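You operate a simulated robot arm through the tools that you are given. There is no shell and no other tool. Be economical: measure what you need, move in short steps, check, and stop when the job is done.

You are at the controls of a simulated robot arm. One attempt, no reset.

TASK
Put the clear jar with a white lid in the inside of the pass tray. Put the blue bucket on the yellow bench top away on the blue low mat. Fetch the blue coupling and stand it on the white bench top. Lift the brown bin lid open. Do these in any order. Set down upright: clear jar with a white lid, blue bucket, blue coupling.

The check looks at the end state, three seconds after you hand in, the way a careful person would. Anything else that was tipped, shoved, dropped, spilled or broken makes it a failure. Lids that push on must go on centred and level and be pressed home; caps that screw on are set level and turned clockwise until they are tight.

THE ROBOT
A 6-joint arm with a fingered hand on a trunk, on a base that drives. Base frame: it is fixed to the floor where the robot stands at the start and does not move with it; the origin is under the middle of the robot, x ahead of it, y to its left, z up; the surface under the hand at the start is at about z = 900. Units: mm, degrees, N and s.
With the tool pointing down near the work surface it reaches from about 340 to 680 mm from the robot's upright axis, wherever it stands. Its first joint turns from -115.0 to 115.0 degrees. Places, roughly: blue bucket (19x17x26 cm) [600, 1000, 1000]; blue coupling (5x5x12 cm) [600, 1200, 1000]; blue low mat [-2900, 8600, 200]; brown bin lid [300, -2900, 900]; clear jar with a white lid (8x8x10 cm) [600, 200, 300]; inside of the pass tray (22x20 cm) [620, -740, 380]; white bench top [800, -400, 900]. Payload 4 kg.
The TCP is the grasp point between the finger pads, 26 mm short of the fingertips. In the tool frame z runs along the fingers and y along their closing line. Largest opening 156 mm; the body of the gripper starts 73 mm behind the TCP. The gripper is a hand of 4 fingers: y runs from the thumb to the fingers, the wrist lies at [0, 0, -239] in the tool frame.
Orientation is that of the tool frame in the base frame, as a unit quaternion [w, x, y, z]. With the fingers straight down and closing along the base's y, the tool's x points along the base's -x, its y along +y and its z along -z.

THE INTERFACE
- The arm moves only by the tool apply_moves. Its argument "motion" is one flat list of numbers, 6 for each row, row after row: the shift along the tool's x, y, z in mm, then the turn, a rotation vector about the tool's x, y, z in degrees. In form: [dx, dy, dz, rx, ry, rz, dx, dy, dz, rx, ry, rz, ...]. A call has 1 to 10 rows; each row is the pose to reach, as a shift and turn from the pose commanded when the call began, along the tool's axes at that moment. A row lasts 0.2 s, in which the tool goes at most 50 mm and 8.6 degrees; a call with a longer step from one row to the next is refused whole. Where a pose cannot be reached the arm comes as near as it can. A force on the tool above 40 N (or 10 N above the force at the start of the call, whichever is more), or a blocked arm, ends the call early, and 0.2 s more pass. In this call time passes only in rows, and 0.2 s behind the last. It gives the time, the measured TCP pose, the force on the tool (base axes), the opening and the grip force at its end, in the units of the frame above (readings bear some noise), with the torque about the TCP (base axes, N m) and any sound that the robot's microphone picked up.
- Cameras (640 x 400 px; columns grow to the right, rows downward): "scene" is now at [3.2, 99.3, 1448.5]; the picture's right is [-0.64, -0.77, -0.00], its down [-0.54, 0.45, -0.71] and it looks along [0.54, -0.45, -0.71] (base axes); focal length 263 px, centre (320, 200). "wrist" rides on the gripper at [58, -58, -91] in the tool frame; the picture's right is [0.71, 0.71, 0.00], its down [-0.53, 0.53, -0.67] and it looks along [-0.47, 0.47, 0.74] (tool axes); focal length 265 px, centre (320, 200). There is no depth. A picture from a camera that has moved, and an enlarged one, comes with that camera's place and axes in the base frame and with its lens.
- capture(camera): a new picture of that camera. It takes no simulated time.
- slide_trunk(by): slides the trunk up (or, below 0, down) by that many mm; the arm and the scene camera ride with it, the base frame stays. It gives what a move gives, with no picture.
- steer(legs): drives the robot by 1 to 6 legs, each [ahead, left, turn to the left] in mm, mm and degrees, along the robot's own axes; the way and the turn of a leg run together, so that a leg with both is an arc; at most 1500 mm and 180 degrees a leg. The arm and the cameras ride along, it lands a little off, and it stops where it bumps. It gives what a move gives.
- move_fingers(finger1, finger2, finger3, thumb_bend): sets how far each is bent, from 0 (flat) to 1 (curled in); at 0.3 the hand is open as for a grip, at 0.7 the pads meet at the TCP. One left out holds its place. A second passes; each finger stops where it meets its share of the squeeze, and holds until it gets a number again. It is the only way to open and close the hand. It gives what a move gives, with no picture; readings hold the bend of each and the force on the fingers (four entries, about 0 where the hand has none), thumb and palm.
- pan_tilt(pan, tilt): turns the head with the scene camera to pan (to the left, within 155 degrees either way) and tilt (down, from -29 to 69), counted from straight ahead of the robot. It gives what a move gives.
- inspect(camera, box): a new picture of the part [left, top, right, bottom] of that camera's present view, enlarged. It takes no simulated time.
- finish_job(): hands the job in; it is judged then, once.

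Work in short steps. Places have to be worked out from the pictures, the camera data and where the tool is seen: move nearer, look again, correct. Check each grasp and each placing, and mend what went wrong. You have 165 turns and 108 pictures in all, those below and enlarged ones among them. Open the gripper and draw the arm clear of the work before you hand the job in, unless the task says otherwise; then end with one line.

The tools are called as a command line: name --argument value ..., lists and objects as JSON in quotes. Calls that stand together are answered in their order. apply_moves: Moves the arm, as the interface text tells. Its arguments: {"type":"object","properties":{"motion":{"type":"array","items":{"type":"number"}}},"required":["motion"]} The other tools are called the same way: slide_trunk (by) slides the trunk up or down; move_fingers (finger1, finger2, finger3, thumb_bend) moves the fingers one by one; steer (legs) drives the base; pan_tilt (pan, tilt) turns the head that bears the scene camera; capture (camera) takes a picture; inspect (camera, box) takes an enlarged picture of a part of a camera's view; finish_job () hands the job in.

At the start:

```text
time_s: 0.0
ee_pos: [505.5, -178.0, 1176.3]
ee_rot: [0.0, 0.001, 1.0, 0.0]
contact_force: [0.4, 0.3, 0.4]
wrist_torque: [-0.01, -0.03, -0.01]
gripper_width: 155.7
gripper_force: 0.0
shape: jaw
bend: [0.3, 0.3, 0.3, 0.3]
finger forces: [0.0, 0.0, 0.0, 0.1, 0.0, 0.0]
trunk travel left (down, up): [-536.0, 454.0]
robot x, y, heading: [0.2, -1.1, 0.2]
head pan, tilt: [-39.9, 45.2]
```

scene: 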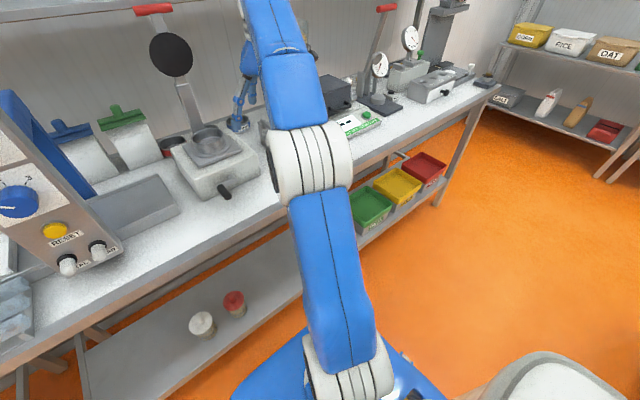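
wrist: 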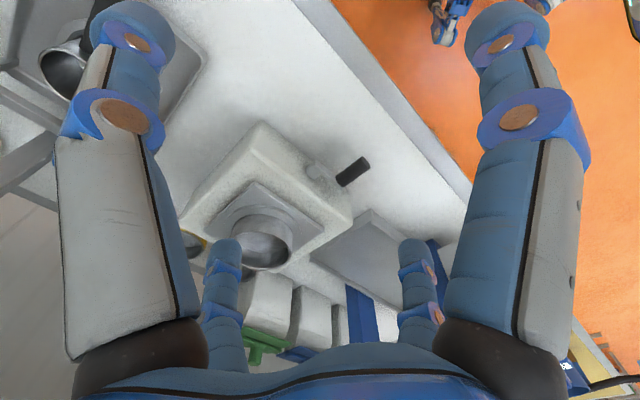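

The bench lies ahead, with the jar apparently on the low shelf below it. I'll turn the head left to see the bucket and coupling.

pan_tilt --pan 60 --tilt 25

capture --camera "scene"

pan_tilt --pan -75 --tilt 35

capture --camera "scene"

pan_tilt --pan 140 --tilt 15

capture --camera "scene"

```text
time_s: 1.8
ee_pos: [506.1, -178.1, 1176.5]
ee_rot: [0.0, 0.001, 1.0, 0.0]
contact_force: [-0.2, -0.2, -0.5]
wrist_torque: [0.0, -0.03, 0.02]
gripper_width: 155.9
gripper_force: 0.0
shape: jaw
bend: [0.3, 0.3, 0.3, 0.3]
finger forces: [0.0, 0.0, 0.1, 0.0, 0.1, 0.0]
trunk travel left (down, up): [-536.0, 454.0]
robot x, y, heading: [-1.4, 0.0, -0.3]
head pan, tilt: [60.0, 25.0]
```

```text
105 pictures are left
camera scene: at [-12.7, 231.2, 1479.3], right [0.87, -0.5, 0.0], down [-0.21, -0.37, -0.91], along [0.45, 0.78, -0.42], focal length 263 px, centre (320, 200)
```

scene: 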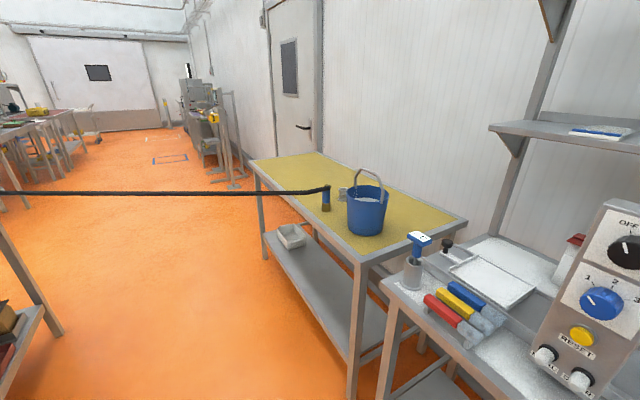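

```text
time_s: 3.9
ee_pos: [507.3, -179.3, 1176.9]
ee_rot: [0.0, 0.001, 1.0, 0.0]
contact_force: [-0.1, -0.7, 0.3]
wrist_torque: [-0.01, 0.04, -0.01]
gripper_width: 156.0
gripper_force: 0.1
shape: jaw
bend: [0.3, 0.3, 0.3, 0.3]
finger forces: [0.1, 0.0, 0.0, 0.1, 0.0, 0.0]
trunk travel left (down, up): [-536.0, 454.0]
robot x, y, heading: [-0.9, 0.2, -0.1]
head pan, tilt: [-75.0, 35.0]
```

```text
104 pictures are left
camera scene: at [-36.0, 66.4, 1463.6], right [-0.97, -0.26, 0.0], down [-0.15, 0.55, -0.82], along [0.21, -0.79, -0.57], focal length 263 px, centre (320, 200)
```

scene: 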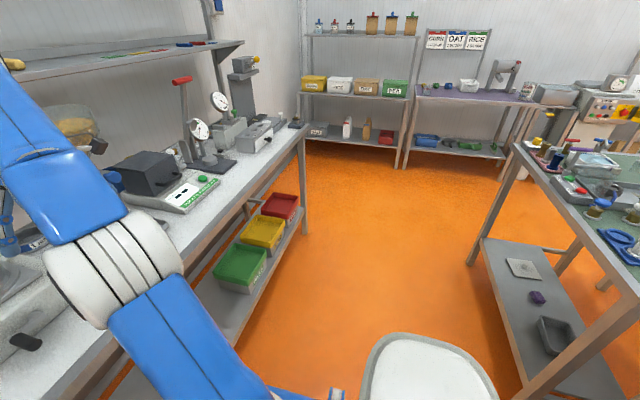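

```text
time_s: 7.0
ee_pos: [505.6, -178.6, 1176.0]
ee_rot: [0.0, 0.001, 1.0, 0.0]
contact_force: [-0.4, 0.1, 0.3]
wrist_torque: [0.03, 0.04, 0.02]
gripper_width: 156.0
gripper_force: 0.0
shape: jaw
bend: [0.3, 0.3, 0.3, 0.3]
finger forces: [0.0, 0.0, 0.1, 0.0, 0.1, 0.0]
trunk travel left (down, up): [-536.0, 454.0]
robot x, y, heading: [-3.9, -1.0, -0.2]
head pan, tilt: [140.0, 15.0]
```

```text
103 pictures are left
camera scene: at [-130.4, 211.5, 1495.5], right [0.64, 0.77, 0.0], down [0.2, -0.17, -0.97], along [-0.74, 0.62, -0.26], focal length 263 px, centre (320, 200)
```

scene: 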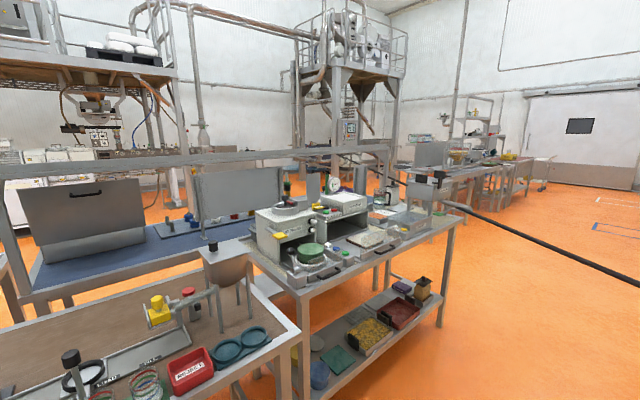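

A black line seems to run to the blue coupling, possibly a hose. I'll look closer.

pan_tilt --pan 60 --tilt 25

inspect --camera "scene" --box '[240, 140, 480, 290]'

pan_tilt --pan 100 --tilt 15

capture --camera "scene"

```text
time_s: 8.6
ee_pos: [506.9, -177.7, 1175.1]
ee_rot: [0.0, 0.001, 1.0, 0.0]
contact_force: [0.2, 0.7, 0.4]
wrist_torque: [0.03, 0.01, 0.0]
gripper_width: 156.2
gripper_force: 0.1
shape: jaw
bend: [0.3, 0.3, 0.3, 0.3]
finger forces: [0.1, 0.1, 0.1, 0.0, 0.0, 0.0]
trunk travel left (down, up): [-536.0, 454.0]
robot x, y, heading: [0.6, -0.4, -0.1]
head pan, tilt: [60.0, 25.0]
```

```text
2.67 times, centred on (360, 215) of scene
camera zoom: at [-12.9, 231.3, 1479.3], right [0.87, -0.5, 0.0], down [-0.21, -0.37, -0.91], along [0.45, 0.79, -0.42], focal length 702 px, centre (213, 160)
```

zoom: 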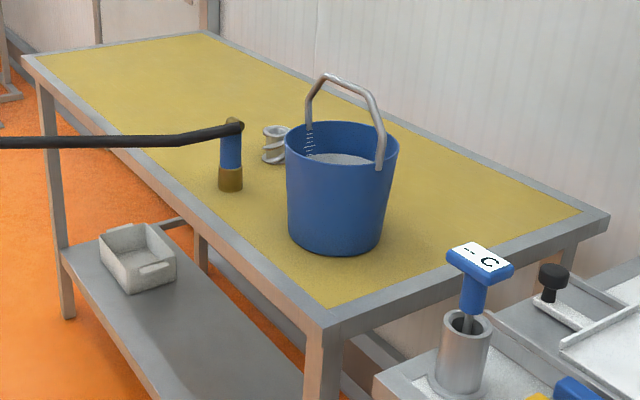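

```text
time_s: 9.6
ee_pos: [506.1, -178.4, 1175.2]
ee_rot: [0.0, 0.0, 1.0, 0.0]
contact_force: [0.3, -0.1, 0.2]
wrist_torque: [-0.03, -0.01, -0.02]
gripper_width: 155.7
gripper_force: 0.2
shape: jaw
bend: [0.3, 0.3, 0.3, 0.3]
finger forces: [0.0, 0.1, 0.1, 0.1, 0.0, 0.0]
trunk travel left (down, up): [-536.0, 454.0]
robot x, y, heading: [-2.2, -1.3, 0.0]
head pan, tilt: [100.0, 15.0]
```

```text
101 pictures are left
camera scene: at [-75.0, 243.5, 1495.5], right [0.98, 0.17, 0.0], down [0.04, -0.26, -0.97], along [-0.17, 0.95, -0.26], focal length 263 px, centre (320, 200)
```

scene: 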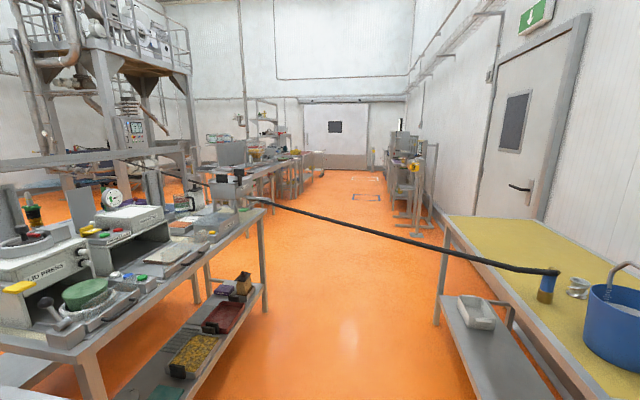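

The coupling ends a hose that crosses the aisle. I'll trace where the hose comes from.

inspect --camera "scene" --box '[80, 130, 320, 280]'

inspect --camera "scene" --box '[240, 80, 440, 205]'

pan_tilt --pan 125 --tilt 15

inspect --camera "scene" --box '[160, 50, 480, 250]'

```text
2.67 times, centred on (200, 205) of scene
camera zoom: at [-75.0, 243.5, 1495.5], right [0.98, 0.17, 0.0], down [0.04, -0.26, -0.97], along [-0.17, 0.95, -0.26], focal length 702 px, centre (640, 187)
```

zoom: 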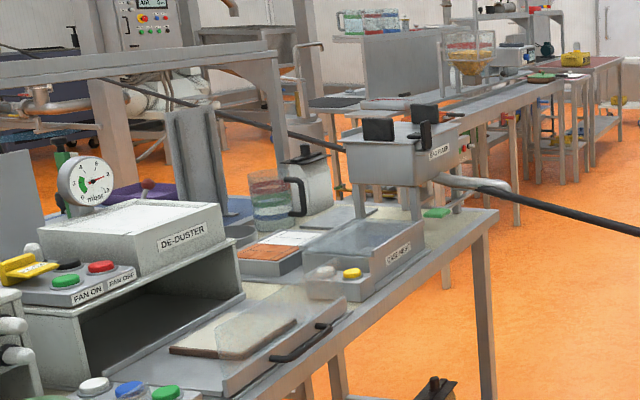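

```text
3.20 times, centred on (340, 142) of scene
camera zoom: at [-75.0, 243.5, 1495.5], right [0.98, 0.17, 0.0], down [0.04, -0.26, -0.97], along [-0.17, 0.95, -0.26], focal length 842 px, centre (256, 384)
```

zoom: 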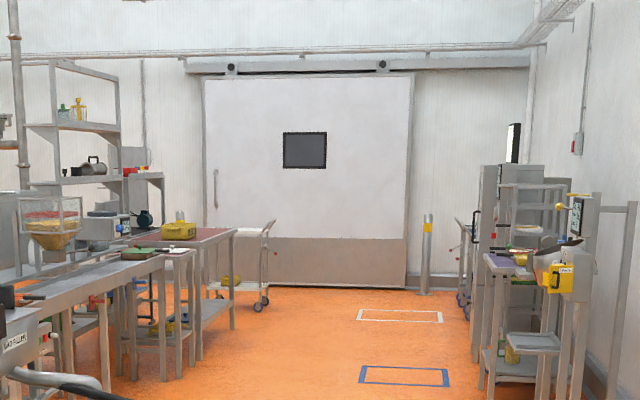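

```text
time_s: 10.5
ee_pos: [506.9, -179.1, 1175.8]
ee_rot: [0.0, 0.001, 1.0, 0.0]
contact_force: [0.1, -1.6, 0.2]
wrist_torque: [-0.05, -0.01, 0.01]
gripper_width: 155.7
gripper_force: 0.1
shape: jaw
bend: [0.3, 0.3, 0.3, 0.3]
finger forces: [0.0, 0.0, 0.1, 0.0, 0.0, 0.1]
trunk travel left (down, up): [-536.0, 454.0]
robot x, y, heading: [-0.8, 1.6, 0.2]
head pan, tilt: [125.0, 15.0]
```

```text
2.00 times, centred on (320, 150) of scene
camera zoom: at [-112.4, 228.0, 1495.5], right [0.82, 0.57, 0.0], down [0.15, -0.21, -0.97], along [-0.55, 0.79, -0.26], focal length 526 px, centre (320, 300)
```

zoom: 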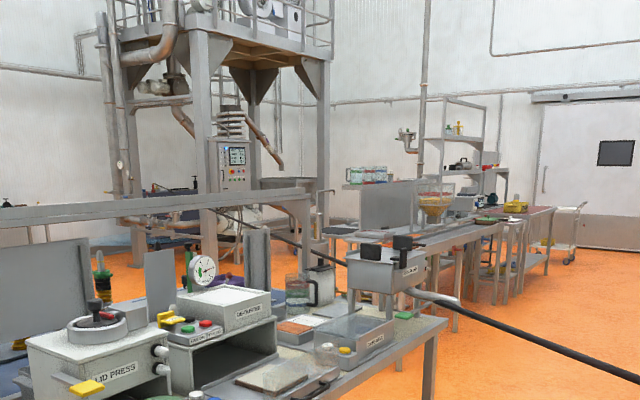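

The hose exits a pipe near (-760, 2000, 1000), so it blocks the aisle. I'll deal with the jar first; checking the space around the base and the low shelf.

pan_tilt --pan -100 --tilt 60

capture --camera "scene"

pan_tilt --pan 20 --tilt 60

capture --camera "scene"

```text
time_s: 13.7
ee_pos: [505.9, -178.7, 1176.7]
ee_rot: [0.0, 0.001, 1.0, 0.0]
contact_force: [0.5, 0.2, 0.6]
wrist_torque: [-0.03, 0.04, 0.02]
gripper_width: 156.0
gripper_force: 0.0
shape: jaw
bend: [0.3, 0.3, 0.3, 0.3]
finger forces: [0.1, 0.0, 0.0, 0.0, 0.0, 0.0]
trunk travel left (down, up): [-536.0, 454.0]
robot x, y, heading: [-1.4, 3.0, 0.1]
head pan, tilt: [-100.0, 60.0]
```

```text
97 pictures are left
camera scene: at [-70.4, 85.8, 1429.3], right [-0.98, 0.17, 0.0], down [0.15, 0.85, -0.5], along [-0.09, -0.49, -0.87], focal length 263 px, centre (320, 200)
```

scene: 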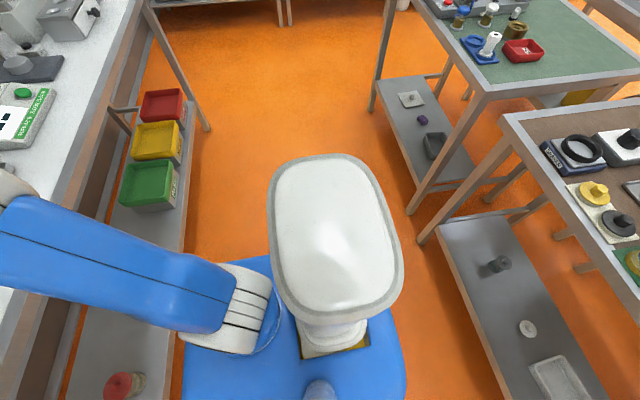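

```text
time_s: 15.7
ee_pos: [507.1, -179.2, 1176.8]
ee_rot: [0.0, 0.001, 1.0, 0.0]
contact_force: [0.3, 0.3, -0.5]
wrist_torque: [0.03, -0.01, -0.02]
gripper_width: 155.9
gripper_force: 0.0
shape: jaw
bend: [0.3, 0.3, 0.3, 0.3]
finger forces: [0.0, 0.0, 0.1, 0.0, 0.1, 0.0]
trunk travel left (down, up): [-536.0, 454.0]
robot x, y, heading: [-2.8, -0.1, 0.1]
head pan, tilt: [20.0, 60.0]
```

```text
96 pictures are left
camera scene: at [3.8, 174.2, 1429.3], right [0.34, -0.94, 0.0], down [-0.81, -0.3, -0.5], along [0.47, 0.17, -0.87], focal length 263 px, centre (320, 200)
```

scene: 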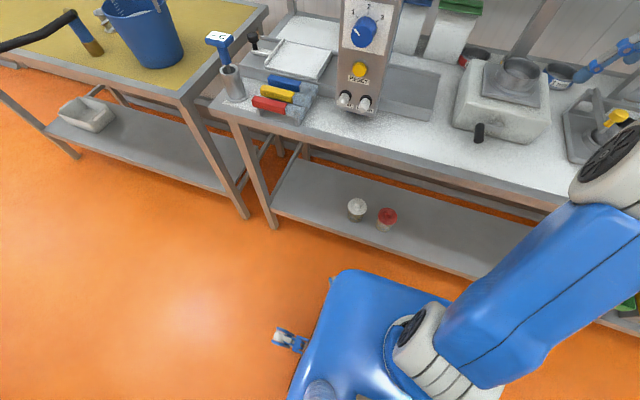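

The jar lid shows at about (611, 210) on the low shelf and the red one near (625, 63). I'll draw the arm back to x≈360 and across to y≈215, then lower the trunk.

apply_moves --motion '[40, 0, 0, 0, 0, 0, 80, 0, 0, 0, 0, 0, 120, 0, 0, 0, 0, 0, 146, 40, 0, 0, 0, 0, 146, 90, 0, 0, 0, 0, 146, 140, 0, 0, 0, 0, 146, 190, 0, 0, 0, 0, 146, 240, 0, 0, 0, 0, 146, 290, 0, 0, 0, 0, 146, 340, 0, 0, 0, 0]'

slide_trunk --by -500

capture --camera "scene"

```text
time_s: 17.9
ee_pos: [358.6, 164.4, 1176.6]
ee_rot: [-0.001, 0.001, 1.0, 0.0]
contact_force: [-0.1, -0.8, -0.5]
wrist_torque: [0.0, -0.01, 0.02]
gripper_width: 155.7
gripper_force: 0.1
shape: jaw
bend: [0.3, 0.3, 0.3, 0.3]
finger forces: [0.0, 0.0, 0.0, 0.0, 0.0, 0.1]
trunk travel left (down, up): [-536.0, 454.0]
robot x, y, heading: [4.0, 1.2, 0.0]
head pan, tilt: [20.0, 60.0]
```

```text
refused: -500 is not a number from -400 to 400
```

```text
95 pictures are left
camera scene: at [4.4, 175.5, 1429.1], right [0.34, -0.94, 0.0], down [-0.81, -0.3, -0.5], along [0.47, 0.17, -0.87], focal length 263 px, centre (320, 200)
```

scene: 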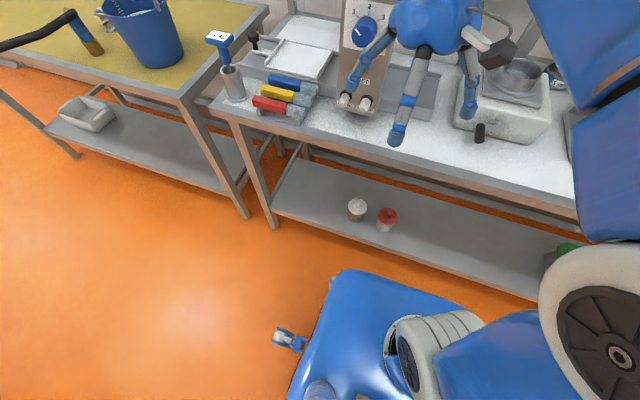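

The arm is back clear of the bench edge (x≈485). Lowering the trunk in two steps.

slide_trunk --by -300

slide_trunk --by -200

pan_tilt --pan 40 --tilt 55

capture --camera "scene"

```text
time_s: 20.9
ee_pos: [358.8, 163.4, 874.6]
ee_rot: [0.001, 0.002, 1.0, 0.0]
contact_force: [0.0, 0.4, -0.4]
wrist_torque: [0.0, 0.02, -0.01]
gripper_width: 155.7
gripper_force: 0.0
shape: jaw
bend: [0.3, 0.3, 0.3, 0.3]
finger forces: [0.1, 0.1, 0.1, 0.0, 0.1, 0.0]
trunk travel left (down, up): [-236.0, 754.0]
robot x, y, heading: [0.5, -2.1, 0.0]
head pan, tilt: [20.0, 60.0]
```

```text
time_s: 23.1
ee_pos: [359.3, 162.9, 676.3]
ee_rot: [-0.001, 0.002, 1.0, 0.0]
contact_force: [-0.2, -1.3, -0.5]
wrist_torque: [0.03, 0.01, 0.01]
gripper_width: 155.9
gripper_force: 0.0
shape: jaw
bend: [0.3, 0.3, 0.3, 0.3]
finger forces: [0.0, 0.0, 0.0, 0.1, 0.1, 0.1]
trunk travel left (down, up): [-36.0, 954.0]
robot x, y, heading: [0.2, -1.5, -0.0]
head pan, tilt: [20.0, 60.0]
```

```text
time_s: 23.9
ee_pos: [359.3, 163.9, 674.8]
ee_rot: [0.0, 0.0, 1.0, 0.0]
contact_force: [0.4, -0.2, -0.5]
wrist_torque: [0.03, 0.0, -0.01]
gripper_width: 155.8
gripper_force: 0.0
shape: jaw
bend: [0.3, 0.3, 0.3, 0.3]
finger forces: [0.0, 0.0, 0.0, 0.1, 0.0, 0.0]
trunk travel left (down, up): [-36.0, 954.0]
robot x, y, heading: [-0.5, 3.6, -0.3]
head pan, tilt: [40.0, 55.0]
```

```text
94 pictures are left
camera scene: at [-3.7, 197.7, 935.3], right [0.64, -0.77, 0.0], down [-0.63, -0.53, -0.57], along [0.44, 0.37, -0.82], focal length 263 px, centre (320, 200)
```

scene: 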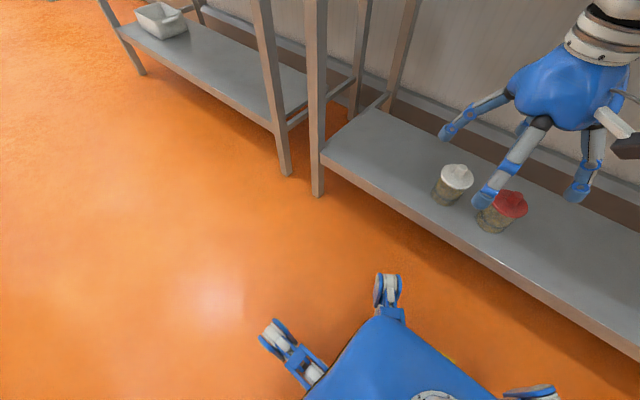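

Jar centre is at about (630, 212), shelf z≈250. I'll tilt the tool forward 50° and go to a stand-off 200 mm short on the approach line, with the hand part closed.

apply_moves --motion '[-20, 8, 41, 0, -8.33, 0, -39, 16, 82, 0, -16.67, 0, -58, 25, 123, 0, -25, 0, -78, 33, 165, 0, -33.33, 0, -97, 41, 206, 0, -41.67, 0, -117, 50, 245, 0, -50, 0]'

move_fingers --finger1 0.38 --finger2 0.38 --finger3 0.38 --thumb_bend 0.38

capture --camera "wrist"

capture --camera "scene"

```text
time_s: 25.3
ee_pos: [475.4, 211.5, 431.2]
ee_rot: [0.422, 0.0, 0.907, 0.0]
contact_force: [-0.2, -0.5, 0.1]
wrist_torque: [0.0, 0.05, 0.02]
gripper_width: 156.1
gripper_force: 0.1
shape: jaw
bend: [0.3, 0.3, 0.3, 0.3]
finger forces: [0.0, 0.0, 0.0, 0.0, 0.0, 0.0]
trunk travel left (down, up): [-36.0, 954.0]
robot x, y, heading: [-0.2, 4.1, -0.1]
head pan, tilt: [40.0, 55.0]
```

```text
time_s: 26.3
ee_pos: [477.1, 210.6, 431.0]
ee_rot: [0.422, 0.0, 0.906, 0.0]
contact_force: [-1.2, 0.1, -0.5]
wrist_torque: [0.04, 0.01, 0.03]
gripper_width: 85.3
gripper_force: 0.0
shape: fingers
bend: [0.38, 0.38, 0.38, 0.38]
finger forces: [0.0, 0.1, 0.0, 0.0, 0.0, 0.1]
trunk travel left (down, up): [-36.0, 954.0]
robot x, y, heading: [1.8, -1.5, -0.0]
head pan, tilt: [40.0, 55.0]
```

```text
93 pictures are left
camera wrist: at [369.8, 154.1, 445.7], right [-0.45, 0.71, -0.54], down [-0.17, 0.53, 0.83], along [0.87, 0.47, -0.12], focal length 265 px, centre (320, 200)
```

wrist: 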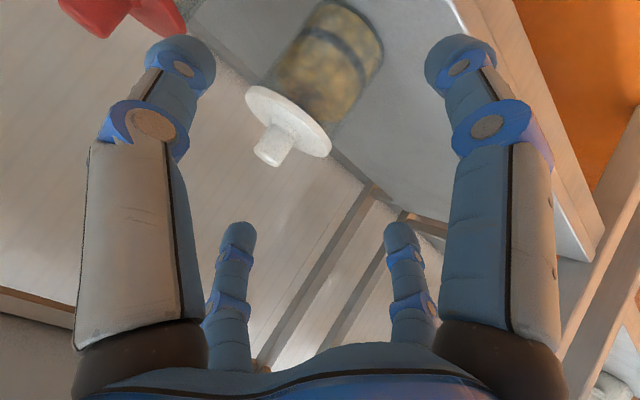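

```text
92 pictures are left
camera scene: at [-3.7, 197.8, 935.3], right [0.64, -0.77, 0.0], down [-0.63, -0.53, -0.57], along [0.44, 0.37, -0.82], focal length 263 px, centre (320, 200)
```

scene: 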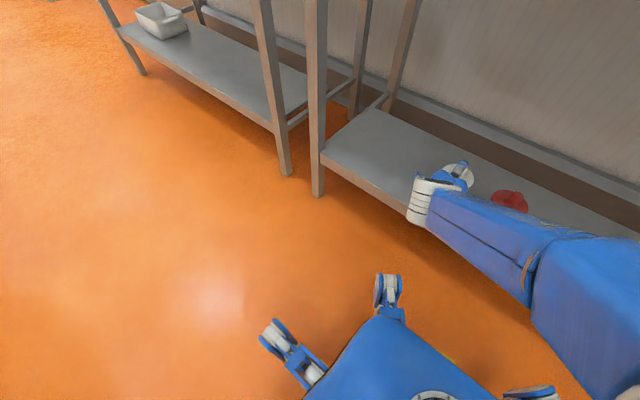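

Combining both cameras, the lid is at about (601, 210, 372), so the jar centre is (600, 210, ~328). I'll open to ~0.33 and advance along the tool axis.

move_fingers --finger1 0.33 --finger2 0.33 --finger3 0.33 --thumb_bend 0.33

apply_moves --motion '[0, 0, 35, 0, 0, 0, 0, 0, 70, 0, 0, 0, 0, 0, 95, 0, 0, 0]'

capture --camera "wrist"

```text
time_s: 27.3
ee_pos: [476.2, 211.1, 430.5]
ee_rot: [0.422, 0.001, 0.906, 0.0]
contact_force: [0.3, -0.4, -0.4]
wrist_torque: [0.01, -0.03, -0.02]
gripper_width: 98.3
gripper_force: 0.0
shape: fingers
bend: [0.33, 0.33, 0.33, 0.33]
finger forces: [0.0, 0.1, 0.0, 0.0, 0.0, 0.1]
trunk travel left (down, up): [-36.0, 954.0]
robot x, y, heading: [1.0, 0.8, 0.1]
head pan, tilt: [40.0, 55.0]
```

```text
time_s: 28.1
ee_pos: [549.9, 212.5, 370.4]
ee_rot: [0.423, 0.002, 0.906, -0.001]
contact_force: [-0.5, 0.1, 1.3]
wrist_torque: [-0.02, 0.0, 0.01]
gripper_width: 98.3
gripper_force: 0.8
shape: fingers
bend: [0.33, 0.33, 0.32, 0.33]
finger forces: [0.0, 0.0, 0.6, 0.0, 0.1, 0.1]
trunk travel left (down, up): [-36.0, 954.0]
robot x, y, heading: [0.7, 1.5, -0.1]
head pan, tilt: [40.0, 55.0]
```

```text
91 pictures are left
camera wrist: at [442.2, 154.6, 384.3], right [-0.45, 0.71, -0.54], down [-0.17, 0.53, 0.83], along [0.87, 0.47, -0.12], focal length 265 px, centre (320, 200)
```

wrist: 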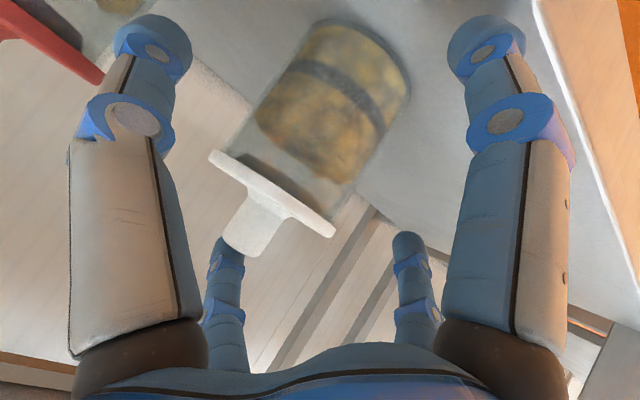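

The four fingers stand at ±x and ±y of the tool, so a tilted approach would drive one into the shelf. I'll back off, go vertical, and come in top-down.

apply_moves --motion '[0, 0, -40, 0, 0, 0, 0, 0, -80, 0, 0, 0, 0, 0, -95, 0, 0, 0, 4, 0, -108, 0, 8.33, 0, 8, 0, -121, 0, 16.67, 0, 13, 0, -134, 0, 25, 0, 17, 0, -147, 0, 33.33, 0, 21, 0, -160, 0, 41.67, 0, 26, 0, -173, 0, 50, 0]'

move_fingers --finger1 0.3 --finger2 0.3 --finger3 0.3 --thumb_bend 0.3

capture --camera "scene"

capture --camera "wrist"

```text
time_s: 30.1
ee_pos: [399.6, 213.1, 463.6]
ee_rot: [-0.001, -0.001, 1.0, 0.0]
contact_force: [0.1, 1.1, 0.1]
wrist_torque: [-0.01, 0.01, 0.03]
gripper_width: 98.1
gripper_force: 0.0
shape: fingers
bend: [0.33, 0.33, 0.33, 0.33]
finger forces: [0.0, 0.1, 0.0, 0.1, 0.0, 0.1]
trunk travel left (down, up): [-36.0, 954.0]
robot x, y, heading: [0.6, 3.8, 0.1]
head pan, tilt: [40.0, 55.0]
```

```text
time_s: 31.1
ee_pos: [400.9, 212.6, 461.9]
ee_rot: [0.0, 0.001, 1.0, 0.001]
contact_force: [-0.3, 0.1, -0.4]
wrist_torque: [0.02, 0.01, 0.0]
gripper_width: 106.0
gripper_force: 0.0
shape: fingers
bend: [0.3, 0.3, 0.3, 0.3]
finger forces: [0.1, 0.1, 0.1, 0.1, 0.1, 0.0]
trunk travel left (down, up): [-36.0, 954.0]
robot x, y, heading: [-6.1, -3.1, 0.2]
head pan, tilt: [40.0, 55.0]
```

```text
90 pictures are left
camera scene: at [-3.7, 197.8, 935.3], right [0.64, -0.77, 0.0], down [-0.63, -0.53, -0.57], along [0.44, 0.37, -0.82], focal length 263 px, centre (320, 200)
```

scene: 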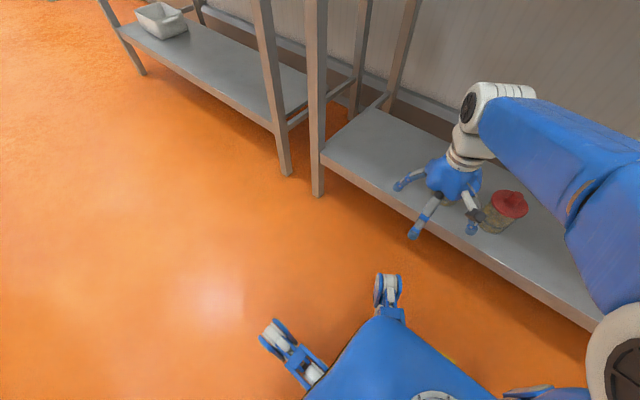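

```text
89 pictures are left
camera wrist: at [342.7, 155.3, 553.4], right [-0.71, 0.71, 0.0], down [0.53, 0.53, 0.67], along [0.47, 0.47, -0.74], focal length 265 px, centre (320, 200)
```

wrist: 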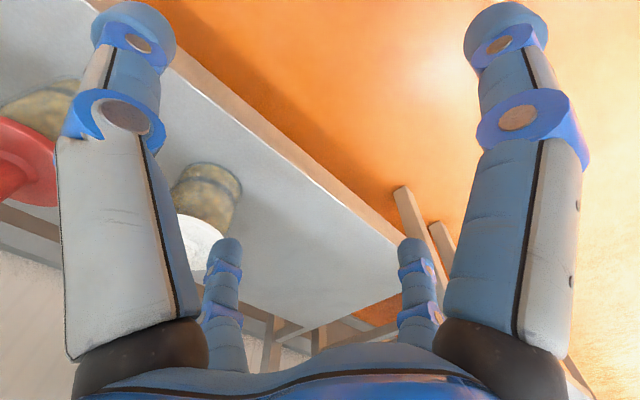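

Vertical hand works here; wrist view agrees with jar at about (597, 213). Sliding in at this height above the knob.

apply_moves --motion '[-50, 0, 0, 0, 0, 0, -100, 0, 0, 0, 0, 0, -150, 0, 0, 0, 0, 0, -198, 0, 0, 0, 0, 0]'

capture --camera "wrist"

capture --camera "scene"

```text
time_s: 32.1
ee_pos: [598.4, 211.8, 460.8]
ee_rot: [-0.001, 0.001, 1.0, 0.0]
contact_force: [-0.5, -0.2, 0.1]
wrist_torque: [0.01, -0.01, -0.02]
gripper_width: 106.4
gripper_force: 0.0
shape: fingers
bend: [0.3, 0.3, 0.3, 0.3]
finger forces: [0.0, 0.0, 0.1, 0.0, 0.1, 0.0]
trunk travel left (down, up): [-36.0, 954.0]
robot x, y, heading: [-1.2, -1.6, 0.1]
head pan, tilt: [40.0, 55.0]
```

```text
88 pictures are left
camera wrist: at [540.8, 154.3, 552.3], right [-0.71, 0.71, 0.0], down [0.53, 0.53, 0.67], along [0.47, 0.47, -0.74], focal length 265 px, centre (320, 200)
```

wrist: 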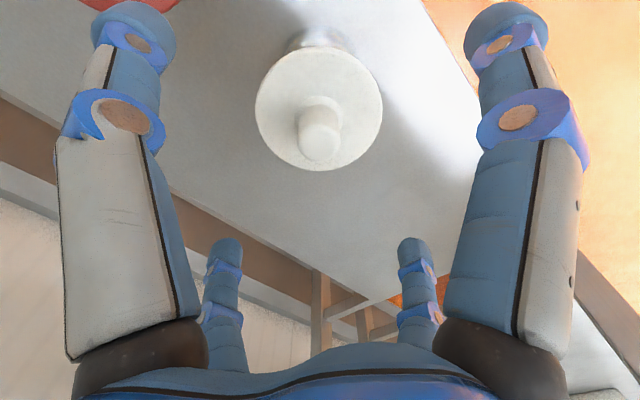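

```text
87 pictures are left
camera scene: at [-4.5, 197.7, 935.3], right [0.64, -0.77, 0.0], down [-0.63, -0.53, -0.57], along [0.44, 0.37, -0.82], focal length 263 px, centre (320, 200)
```

scene: 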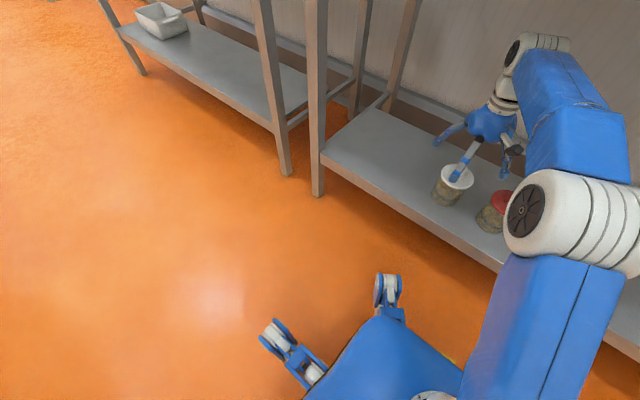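

Lid size suggests the jar centre is (588, 207) with lid at z≈385. Opening a little more, shifting, and descending slowly.

move_fingers --finger1 0.24 --finger2 0.24 --finger3 0.24 --thumb_bend 0.26

apply_moves --motion '[9, -5, 10, 0, 0, 0, 9, -5, 40, 0, 0, 0, 9, -5, 60, 0, 0, 0]'

capture --camera "wrist"

```text
time_s: 33.1
ee_pos: [598.8, 212.5, 461.4]
ee_rot: [0.001, 0.0, 1.0, 0.0]
contact_force: [0.8, 0.4, 0.2]
wrist_torque: [0.01, 0.01, 0.04]
gripper_width: 114.7
gripper_force: 0.0
shape: fingers
bend: [0.24, 0.24, 0.24, 0.26]
finger forces: [0.1, 0.0, 0.0, 0.0, 0.1, 0.0]
trunk travel left (down, up): [-36.0, 954.0]
robot x, y, heading: [-0.2, 1.0, 0.2]
head pan, tilt: [40.0, 55.0]
```

```text
time_s: 33.9
ee_pos: [588.7, 209.6, 402.1]
ee_rot: [0.002, 0.001, 1.0, 0.001]
contact_force: [-1.7, 3.4, 9.0]
wrist_torque: [-0.9, 0.02, -0.17]
gripper_width: 116.7
gripper_force: 5.2
shape: fingers
bend: [0.24, 0.24, 0.24, 0.25]
finger forces: [0.0, 0.2, 0.0, 0.0, 10.6, 0.0]
trunk travel left (down, up): [-36.0, 954.0]
robot x, y, heading: [1.6, 3.1, -0.1]
head pan, tilt: [40.0, 55.0]
```

```text
86 pictures are left
camera wrist: at [531.4, 151.0, 493.8], right [-0.71, 0.71, 0.0], down [0.52, 0.52, 0.67], along [0.48, 0.47, -0.74], focal length 265 px, centre (320, 200)
```

wrist: 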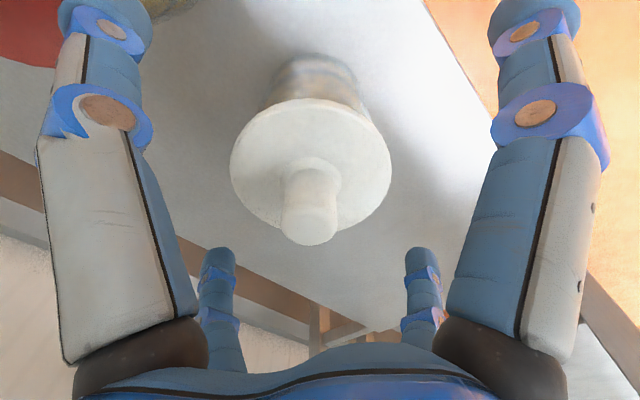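

The thumb touched the red lid (10 N upward load). I'll raise, turn the hand 26° so the red jar lies between two fingers, and recentre on the jar at about (586, 200).

apply_moves --motion '[0, 0, -30, 0, 0, 0, 0, 0, -55, 0, 0, 0, 1, -2, -55, 0, 0, 8, 2, -4, -55, 0, 0, 16, 3, -6, -55, 0, 0, 24, 3, -7, -55, 0, 0, 27]'

move_fingers --finger1 0.28 --finger2 0.28 --finger3 0.28 --thumb_bend 0.28

capture --camera "wrist"

capture --camera "scene"

```text
time_s: 35.3
ee_pos: [584.6, 199.5, 455.9]
ee_rot: [0.001, 0.235, 0.972, 0.0]
contact_force: [-0.2, -0.2, 0.2]
wrist_torque: [0.03, -0.01, -0.04]
gripper_width: 115.3
gripper_force: 0.1
shape: fingers
bend: [0.24, 0.24, 0.24, 0.26]
finger forces: [0.0, 0.0, 0.0, 0.0, 0.0, 0.0]
trunk travel left (down, up): [-36.0, 954.0]
robot x, y, heading: [1.7, 1.2, -0.1]
head pan, tilt: [40.0, 55.0]
```

```text
time_s: 36.3
ee_pos: [585.8, 199.5, 456.2]
ee_rot: [0.0, 0.234, 0.972, 0.0]
contact_force: [0.6, -0.5, 0.6]
wrist_torque: [-0.01, -0.02, -0.01]
gripper_width: 110.3
gripper_force: 0.1
shape: fingers
bend: [0.28, 0.28, 0.28, 0.28]
finger forces: [0.0, 0.0, 0.1, 0.1, 0.1, 0.0]
trunk travel left (down, up): [-36.0, 954.0]
robot x, y, heading: [0.2, -0.2, 0.1]
head pan, tilt: [40.0, 55.0]
```

```text
85 pictures are left
camera wrist: at [508.3, 175.6, 547.7], right [-0.31, 0.95, 0.0], down [0.71, 0.23, 0.67], along [0.64, 0.21, -0.74], focal length 265 px, centre (320, 200)
```

wrist: 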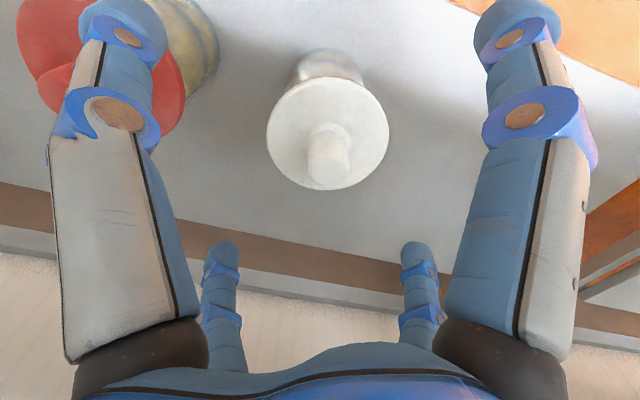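

```text
84 pictures are left
camera scene: at [-3.7, 197.8, 935.3], right [0.64, -0.77, 0.0], down [-0.63, -0.53, -0.57], along [0.44, 0.37, -0.82], focal length 263 px, centre (320, 200)
```

scene: 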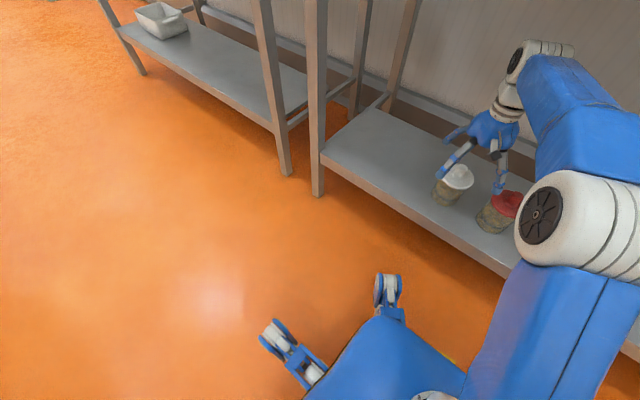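

The red jar is actually at (590, 70), directly beside; turning a further 18° to straddle it diagonally, shifting +6 mm in y, then descending.

apply_moves --motion '[1, 3, 0, 0, 0, 8, 1, 6, 0, 0, 0, 16, 1, 6, 15, 0, 0, 18, 1, 6, 35, 0, 0, 18, 1, 6, 55, 0, 0, 18, 1, 6, 75, 0, 0, 18, 1, 6, 90, 0, 0, 18, 1, 6, 104, 0, 0, 18]'

capture --camera "wrist"

```text
time_s: 38.1
ee_pos: [588.9, 206.5, 351.2]
ee_rot: [0.0, 0.383, 0.924, -0.001]
contact_force: [0.2, -0.4, 0.6]
wrist_torque: [-0.01, 0.0, -0.01]
gripper_width: 110.6
gripper_force: 0.0
shape: fingers
bend: [0.28, 0.28, 0.28, 0.28]
finger forces: [0.0, 0.0, 0.0, 0.0, 0.0, 0.0]
trunk travel left (down, up): [-36.0, 954.0]
robot x, y, heading: [2.3, 1.2, -0.3]
head pan, tilt: [40.0, 55.0]
```

```text
83 pictures are left
camera wrist: at [506.0, 207.1, 443.3], right [0.0, 1.0, 0.0], down [0.74, 0.0, 0.67], along [0.67, 0.0, -0.74], focal length 265 px, centre (320, 200)
```

wrist: 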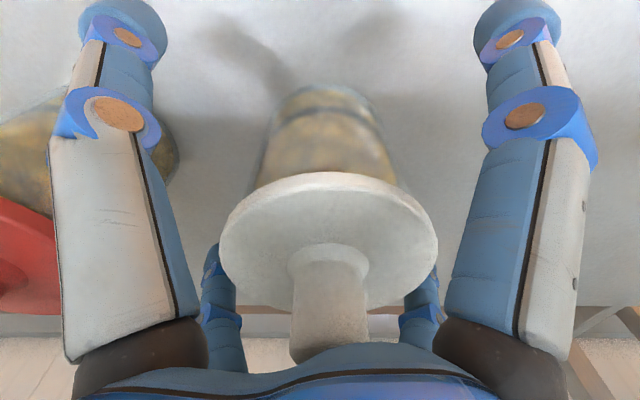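

Fingers surround the jar with no contact. Closing all four.

move_fingers --finger1 0.6 --finger2 0.6 --finger3 0.6 --thumb_bend 0.6

apply_moves --motion '[0, 0, -15, 0, 0, 0, 0, 0, -40, 0, 0, 0]'

capture --camera "wrist"

```text
time_s: 39.1
ee_pos: [587.6, 206.5, 351.9]
ee_rot: [0.0, 0.383, 0.924, 0.0]
contact_force: [-0.7, -0.2, 0.6]
wrist_torque: [-0.02, 0.05, -0.01]
gripper_width: 42.6
gripper_force: 14.9
shape: fingers
bend: [0.53, 0.5, 0.5, 0.54]
finger forces: [5.8, 8.0, 7.2, 0.0, 8.0, 0.0]
trunk travel left (down, up): [-36.0, 954.0]
robot x, y, heading: [2.7, 1.3, 0.1]
head pan, tilt: [40.0, 55.0]
```

```text
time_s: 39.7
ee_pos: [587.7, 207.6, 391.5]
ee_rot: [0.0, 0.383, 0.924, -0.001]
contact_force: [0.2, -0.3, -2.0]
wrist_torque: [-0.02, 0.03, 0.01]
gripper_width: 42.3
gripper_force: 13.8
shape: fingers
bend: [0.53, 0.5, 0.5, 0.55]
finger forces: [5.6, 7.9, 7.1, 0.1, 7.5, 0.0]
trunk travel left (down, up): [-36.0, 954.0]
robot x, y, heading: [-0.9, -0.3, 0.1]
head pan, tilt: [40.0, 55.0]
```

```text
82 pictures are left
camera wrist: at [505.6, 207.1, 484.1], right [0.0, 1.0, 0.0], down [0.74, 0.0, 0.67], along [0.67, 0.0, -0.74], focal length 265 px, centre (320, 200)
```

wrist: 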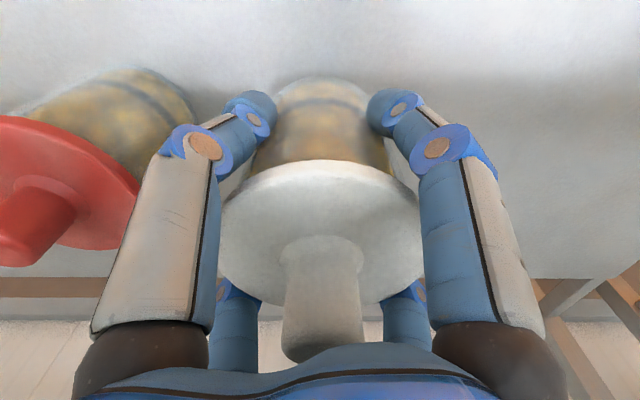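

The jar is held (about 2 N). Lifting slightly more, drawing it out to x≈375, and then strafing right to the trays.

apply_moves --motion '[0, 0, -40, 0, 0, 0, 35, 35, -60, 0, 0, 0, 70, 70, -70, 0, 0, 0, 105, 105, -70, 0, 0, 0, 135, 135, -70, 0, 0, 0, 150, 150, -70, 0, 0, 0]'

```text
refused: row 2 steps farther than a row can; nothing moved
```

Fixing the step size and the sign of the tool y shift.

apply_moves --motion '[0, 0, -40, 0, 0, 0, 25, -25, -70, 0, 0, 0, 60, -60, -70, 0, 0, 0, 95, -95, -70, 0, 0, 0, 125, -125, -70, 0, 0, 0, 150, -150, -70, 0, 0, 0]'

steer --legs '[[0, -940, 0]]'

pan_tilt --pan 35 --tilt 50

capture --camera "scene"

```text
time_s: 41.1
ee_pos: [375.1, 206.6, 461.2]
ee_rot: [0.0, 0.383, 0.924, -0.001]
contact_force: [0.9, -0.2, -2.1]
wrist_torque: [-0.02, 0.0, 0.0]
gripper_width: 42.2
gripper_force: 13.9
shape: fingers
bend: [0.53, 0.5, 0.5, 0.55]
finger forces: [5.4, 7.8, 7.2, 0.0, 7.3, 0.1]
trunk travel left (down, up): [-36.0, 954.0]
robot x, y, heading: [0.8, -1.6, 0.0]
head pan, tilt: [40.0, 55.0]
```

```text
time_s: 53.6
ee_pos: [375.2, -744.3, 462.1]
ee_rot: [0.0, 0.385, 0.923, 0.0]
contact_force: [-0.3, 0.7, -2.8]
wrist_torque: [-0.02, 0.03, 0.02]
gripper_width: 40.9
gripper_force: 13.6
shape: fingers
bend: [0.54, 0.5, 0.5, 0.55]
finger forces: [5.3, 8.3, 7.4, 0.0, 7.1, 0.0]
trunk travel left (down, up): [-36.0, 954.0]
robot x, y, heading: [4.1, -952.6, -0.1]
head pan, tilt: [40.0, 55.0]
```

```text
time_s: 54.2
ee_pos: [375.9, -745.0, 461.4]
ee_rot: [0.0, 0.384, 0.924, 0.0]
contact_force: [0.2, -0.6, -3.3]
wrist_torque: [0.01, 0.03, 0.01]
gripper_width: 41.3
gripper_force: 14.5
shape: fingers
bend: [0.54, 0.5, 0.5, 0.55]
finger forces: [5.3, 8.5, 7.4, 0.0, 7.1, 0.0]
trunk travel left (down, up): [-36.0, 954.0]
robot x, y, heading: [-1.1, -951.9, -0.1]
head pan, tilt: [35.0, 50.0]
```

```text
81 pictures are left
camera scene: at [4.3, -756.2, 941.8], right [0.57, -0.82, 0.0], down [-0.63, -0.44, -0.64], along [0.53, 0.37, -0.77], focal length 263 px, centre (320, 200)
```

scene: 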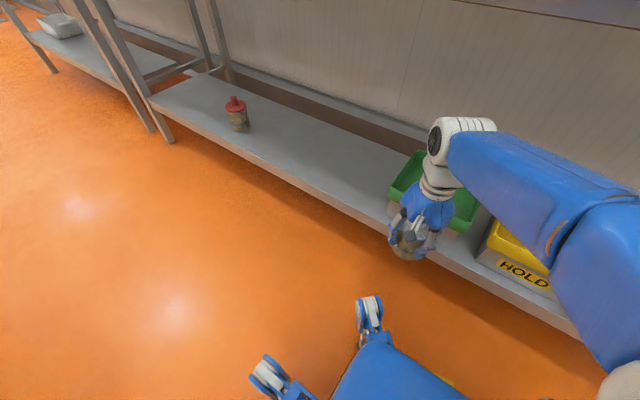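

Green tray (beside HOLD) spans about x 505–725, y −633…−850 with rim z≈400. Raising 35 mm and moving in over its centre.

apply_moves --motion '[0, 0, -35, 0, 0, 0, -34, 34, -35, 0, 0, 0, -68, 68, -35, 0, 0, 0, -102, 102, -35, 0, 0, 0, -136, 136, -35, 0, 0, 0, -172, 172, -35, 0, 0, 0]'

capture --camera "scene"

capture --camera "wrist"

```text
refused: row 6 steps farther than a row can; nothing moved
```

```text
80 pictures are left
camera scene: at [4.3, -756.2, 941.8], right [0.57, -0.82, 0.0], down [-0.63, -0.44, -0.64], along [0.53, 0.37, -0.77], focal length 263 px, centre (320, 200)
```

scene: 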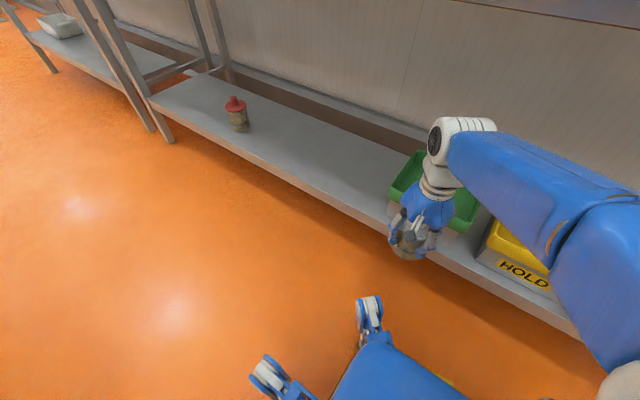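

```text
79 pictures are left
camera wrist: at [295.0, -743.7, 553.2], right [0.0, 1.0, 0.0], down [0.74, 0.0, 0.67], along [0.67, 0.0, -0.74], focal length 265 px, centre (320, 200)
```

wrist: 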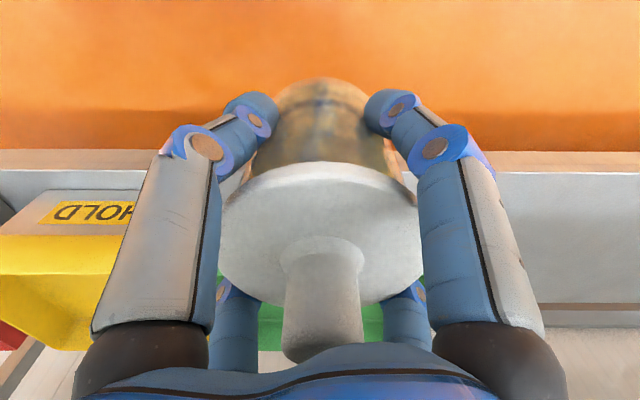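

Re-issuing with slightly smaller steps.

apply_moves --motion '[0, 0, -35, 0, 0, 0, -34, 34, -35, 0, 0, 0, -68, 68, -35, 0, 0, 0, -102, 102, -35, 0, 0, 0, -136, 136, -35, 0, 0, 0, -170, 170, -35, 0, 0, 0]'

capture --camera "scene"

capture --camera "wrist"

```text
time_s: 55.6
ee_pos: [617.1, -745.0, 495.4]
ee_rot: [-0.001, 0.383, 0.924, -0.001]
contact_force: [0.4, 0.1, -2.1]
wrist_torque: [0.0, -0.03, 0.01]
gripper_width: 40.5
gripper_force: 14.1
shape: fingers
bend: [0.54, 0.5, 0.5, 0.55]
finger forces: [5.3, 8.3, 7.3, 0.0, 7.1, 0.0]
trunk travel left (down, up): [-36.0, 954.0]
robot x, y, heading: [-1.4, -948.8, -0.3]
head pan, tilt: [35.0, 50.0]
```

```text
78 pictures are left
camera scene: at [3.5, -756.3, 941.8], right [0.57, -0.82, 0.0], down [-0.63, -0.44, -0.64], along [0.53, 0.37, -0.77], focal length 263 px, centre (320, 200)
```

scene: 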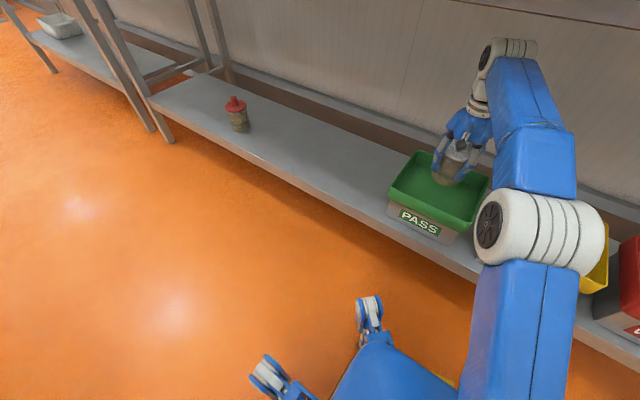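

```text
77 pictures are left
camera wrist: at [535.0, -744.3, 587.4], right [0.0, 1.0, 0.0], down [0.75, 0.0, 0.67], along [0.67, 0.0, -0.75], focal length 265 px, centre (320, 200)
```

wrist: 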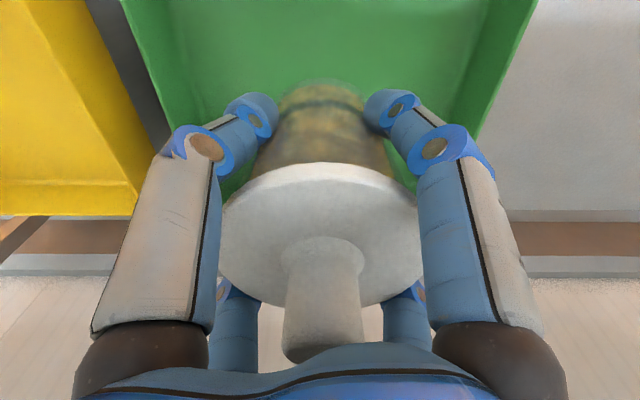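

PASS label confirmed and the jar is over its centre. Lowering in steps to find the floor.

apply_moves --motion '[-3, 8, 20, 0, 0, 0, -3, 8, 45, 0, 0, 0, -3, 8, 65, 0, 0, 0]'

inspect --camera "scene" --box '[360, 100, 520, 260]'

```text
time_s: 56.4
ee_pos: [625.0, -741.4, 439.0]
ee_rot: [0.004, 0.383, 0.924, 0.005]
contact_force: [-3.6, 0.1, 27.7]
wrist_torque: [-0.05, 0.01, -0.03]
gripper_width: 39.6
gripper_force: 17.2
shape: fingers
bend: [0.54, 0.49, 0.5, 0.55]
finger forces: [6.2, 10.0, 8.5, 0.0, 9.9, 0.0]
trunk travel left (down, up): [-36.0, 954.0]
robot x, y, heading: [-1.3, -953.3, -0.1]
head pan, tilt: [35.0, 50.0]
```

```text
2.50 times, centred on (440, 180) of scene
camera zoom: at [2.1, -756.9, 942.8], right [0.57, -0.82, 0.0], down [-0.63, -0.44, -0.64], along [0.53, 0.37, -0.76], focal length 658 px, centre (20, 250)
```

zoom: 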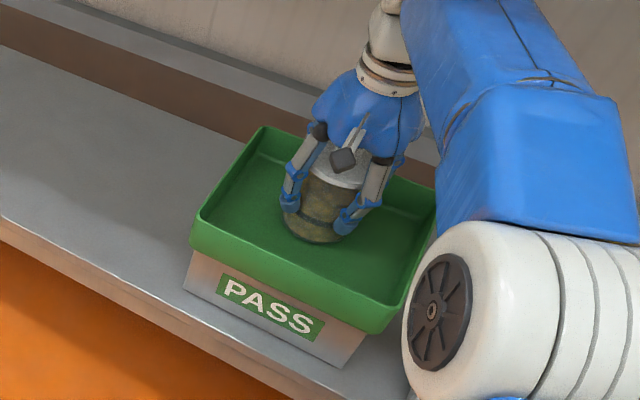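

The jar is on the tray floor at TCP z≈440. Easing off 10 mm of command and releasing.

apply_moves --motion '[0, 0, -10, 0, 0, 0]'

move_fingers --finger1 0.33 --finger2 0.33 --finger3 0.33 --thumb_bend 0.33

apply_moves --motion '[0, 0, -20, 0, 0, 0, 0, 0, -50, 0, 0, 0, 0, 0, -85, 0, 0, 0, 25, -25, -95, 0, 0, 0, 60, -60, -95, 0, 0, 0, 95, -95, -95, 0, 0, 0, 130, -130, -95, 0, 0, 0, 165, -165, -95, 0, 0, 0, 185, -185, -95, 0, 0, 0]'

inspect --camera "scene" --box '[360, 100, 520, 260]'

```text
time_s: 56.8
ee_pos: [623.7, -740.0, 440.5]
ee_rot: [-0.001, 0.383, 0.924, -0.001]
contact_force: [0.4, 1.2, 6.3]
wrist_torque: [0.05, -0.22, -0.04]
gripper_width: 39.4
gripper_force: 15.2
shape: fingers
bend: [0.54, 0.49, 0.5, 0.55]
finger forces: [5.1, 9.7, 8.0, 0.0, 7.3, 0.0]
trunk travel left (down, up): [-36.0, 954.0]
robot x, y, heading: [-1.9, -950.5, -0.2]
head pan, tilt: [35.0, 50.0]
```

```text
time_s: 57.8
ee_pos: [624.9, -739.5, 441.4]
ee_rot: [0.0, 0.384, 0.924, 0.0]
contact_force: [-0.5, -0.1, -0.6]
wrist_torque: [0.01, 0.02, 0.02]
gripper_width: 98.0
gripper_force: 0.1
shape: fingers
bend: [0.33, 0.33, 0.33, 0.33]
finger forces: [0.0, 0.0, 0.0, 0.0, 0.0, 0.0]
trunk travel left (down, up): [-36.0, 954.0]
robot x, y, heading: [2.0, -952.8, -0.1]
head pan, tilt: [35.0, 50.0]
```

```text
time_s: 59.8
ee_pos: [363.4, -740.0, 536.1]
ee_rot: [0.001, 0.384, 0.923, 0.001]
contact_force: [-0.4, 0.9, 0.4]
wrist_torque: [0.04, 0.0, 0.02]
gripper_width: 98.2
gripper_force: 0.1
shape: fingers
bend: [0.33, 0.33, 0.33, 0.33]
finger forces: [0.0, 0.0, 0.0, 0.0, 0.0, 0.1]
out of reach, approached as far as the arm can: row 3
trunk travel left (down, up): [-36.0, 954.0]
robot x, y, heading: [1.1, -948.1, 0.1]
head pan, tilt: [35.0, 50.0]
```

```text
2.50 times, centred on (440, 180) of scene
camera zoom: at [4.7, -756.1, 941.8], right [0.57, -0.82, 0.0], down [-0.63, -0.44, -0.64], along [0.53, 0.37, -0.77], focal length 658 px, centre (20, 250)
```

zoom: 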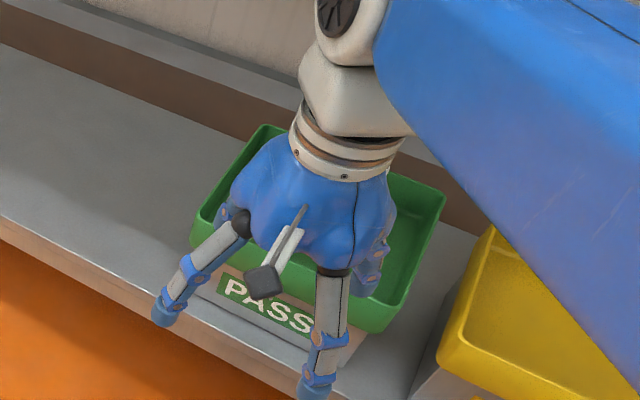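

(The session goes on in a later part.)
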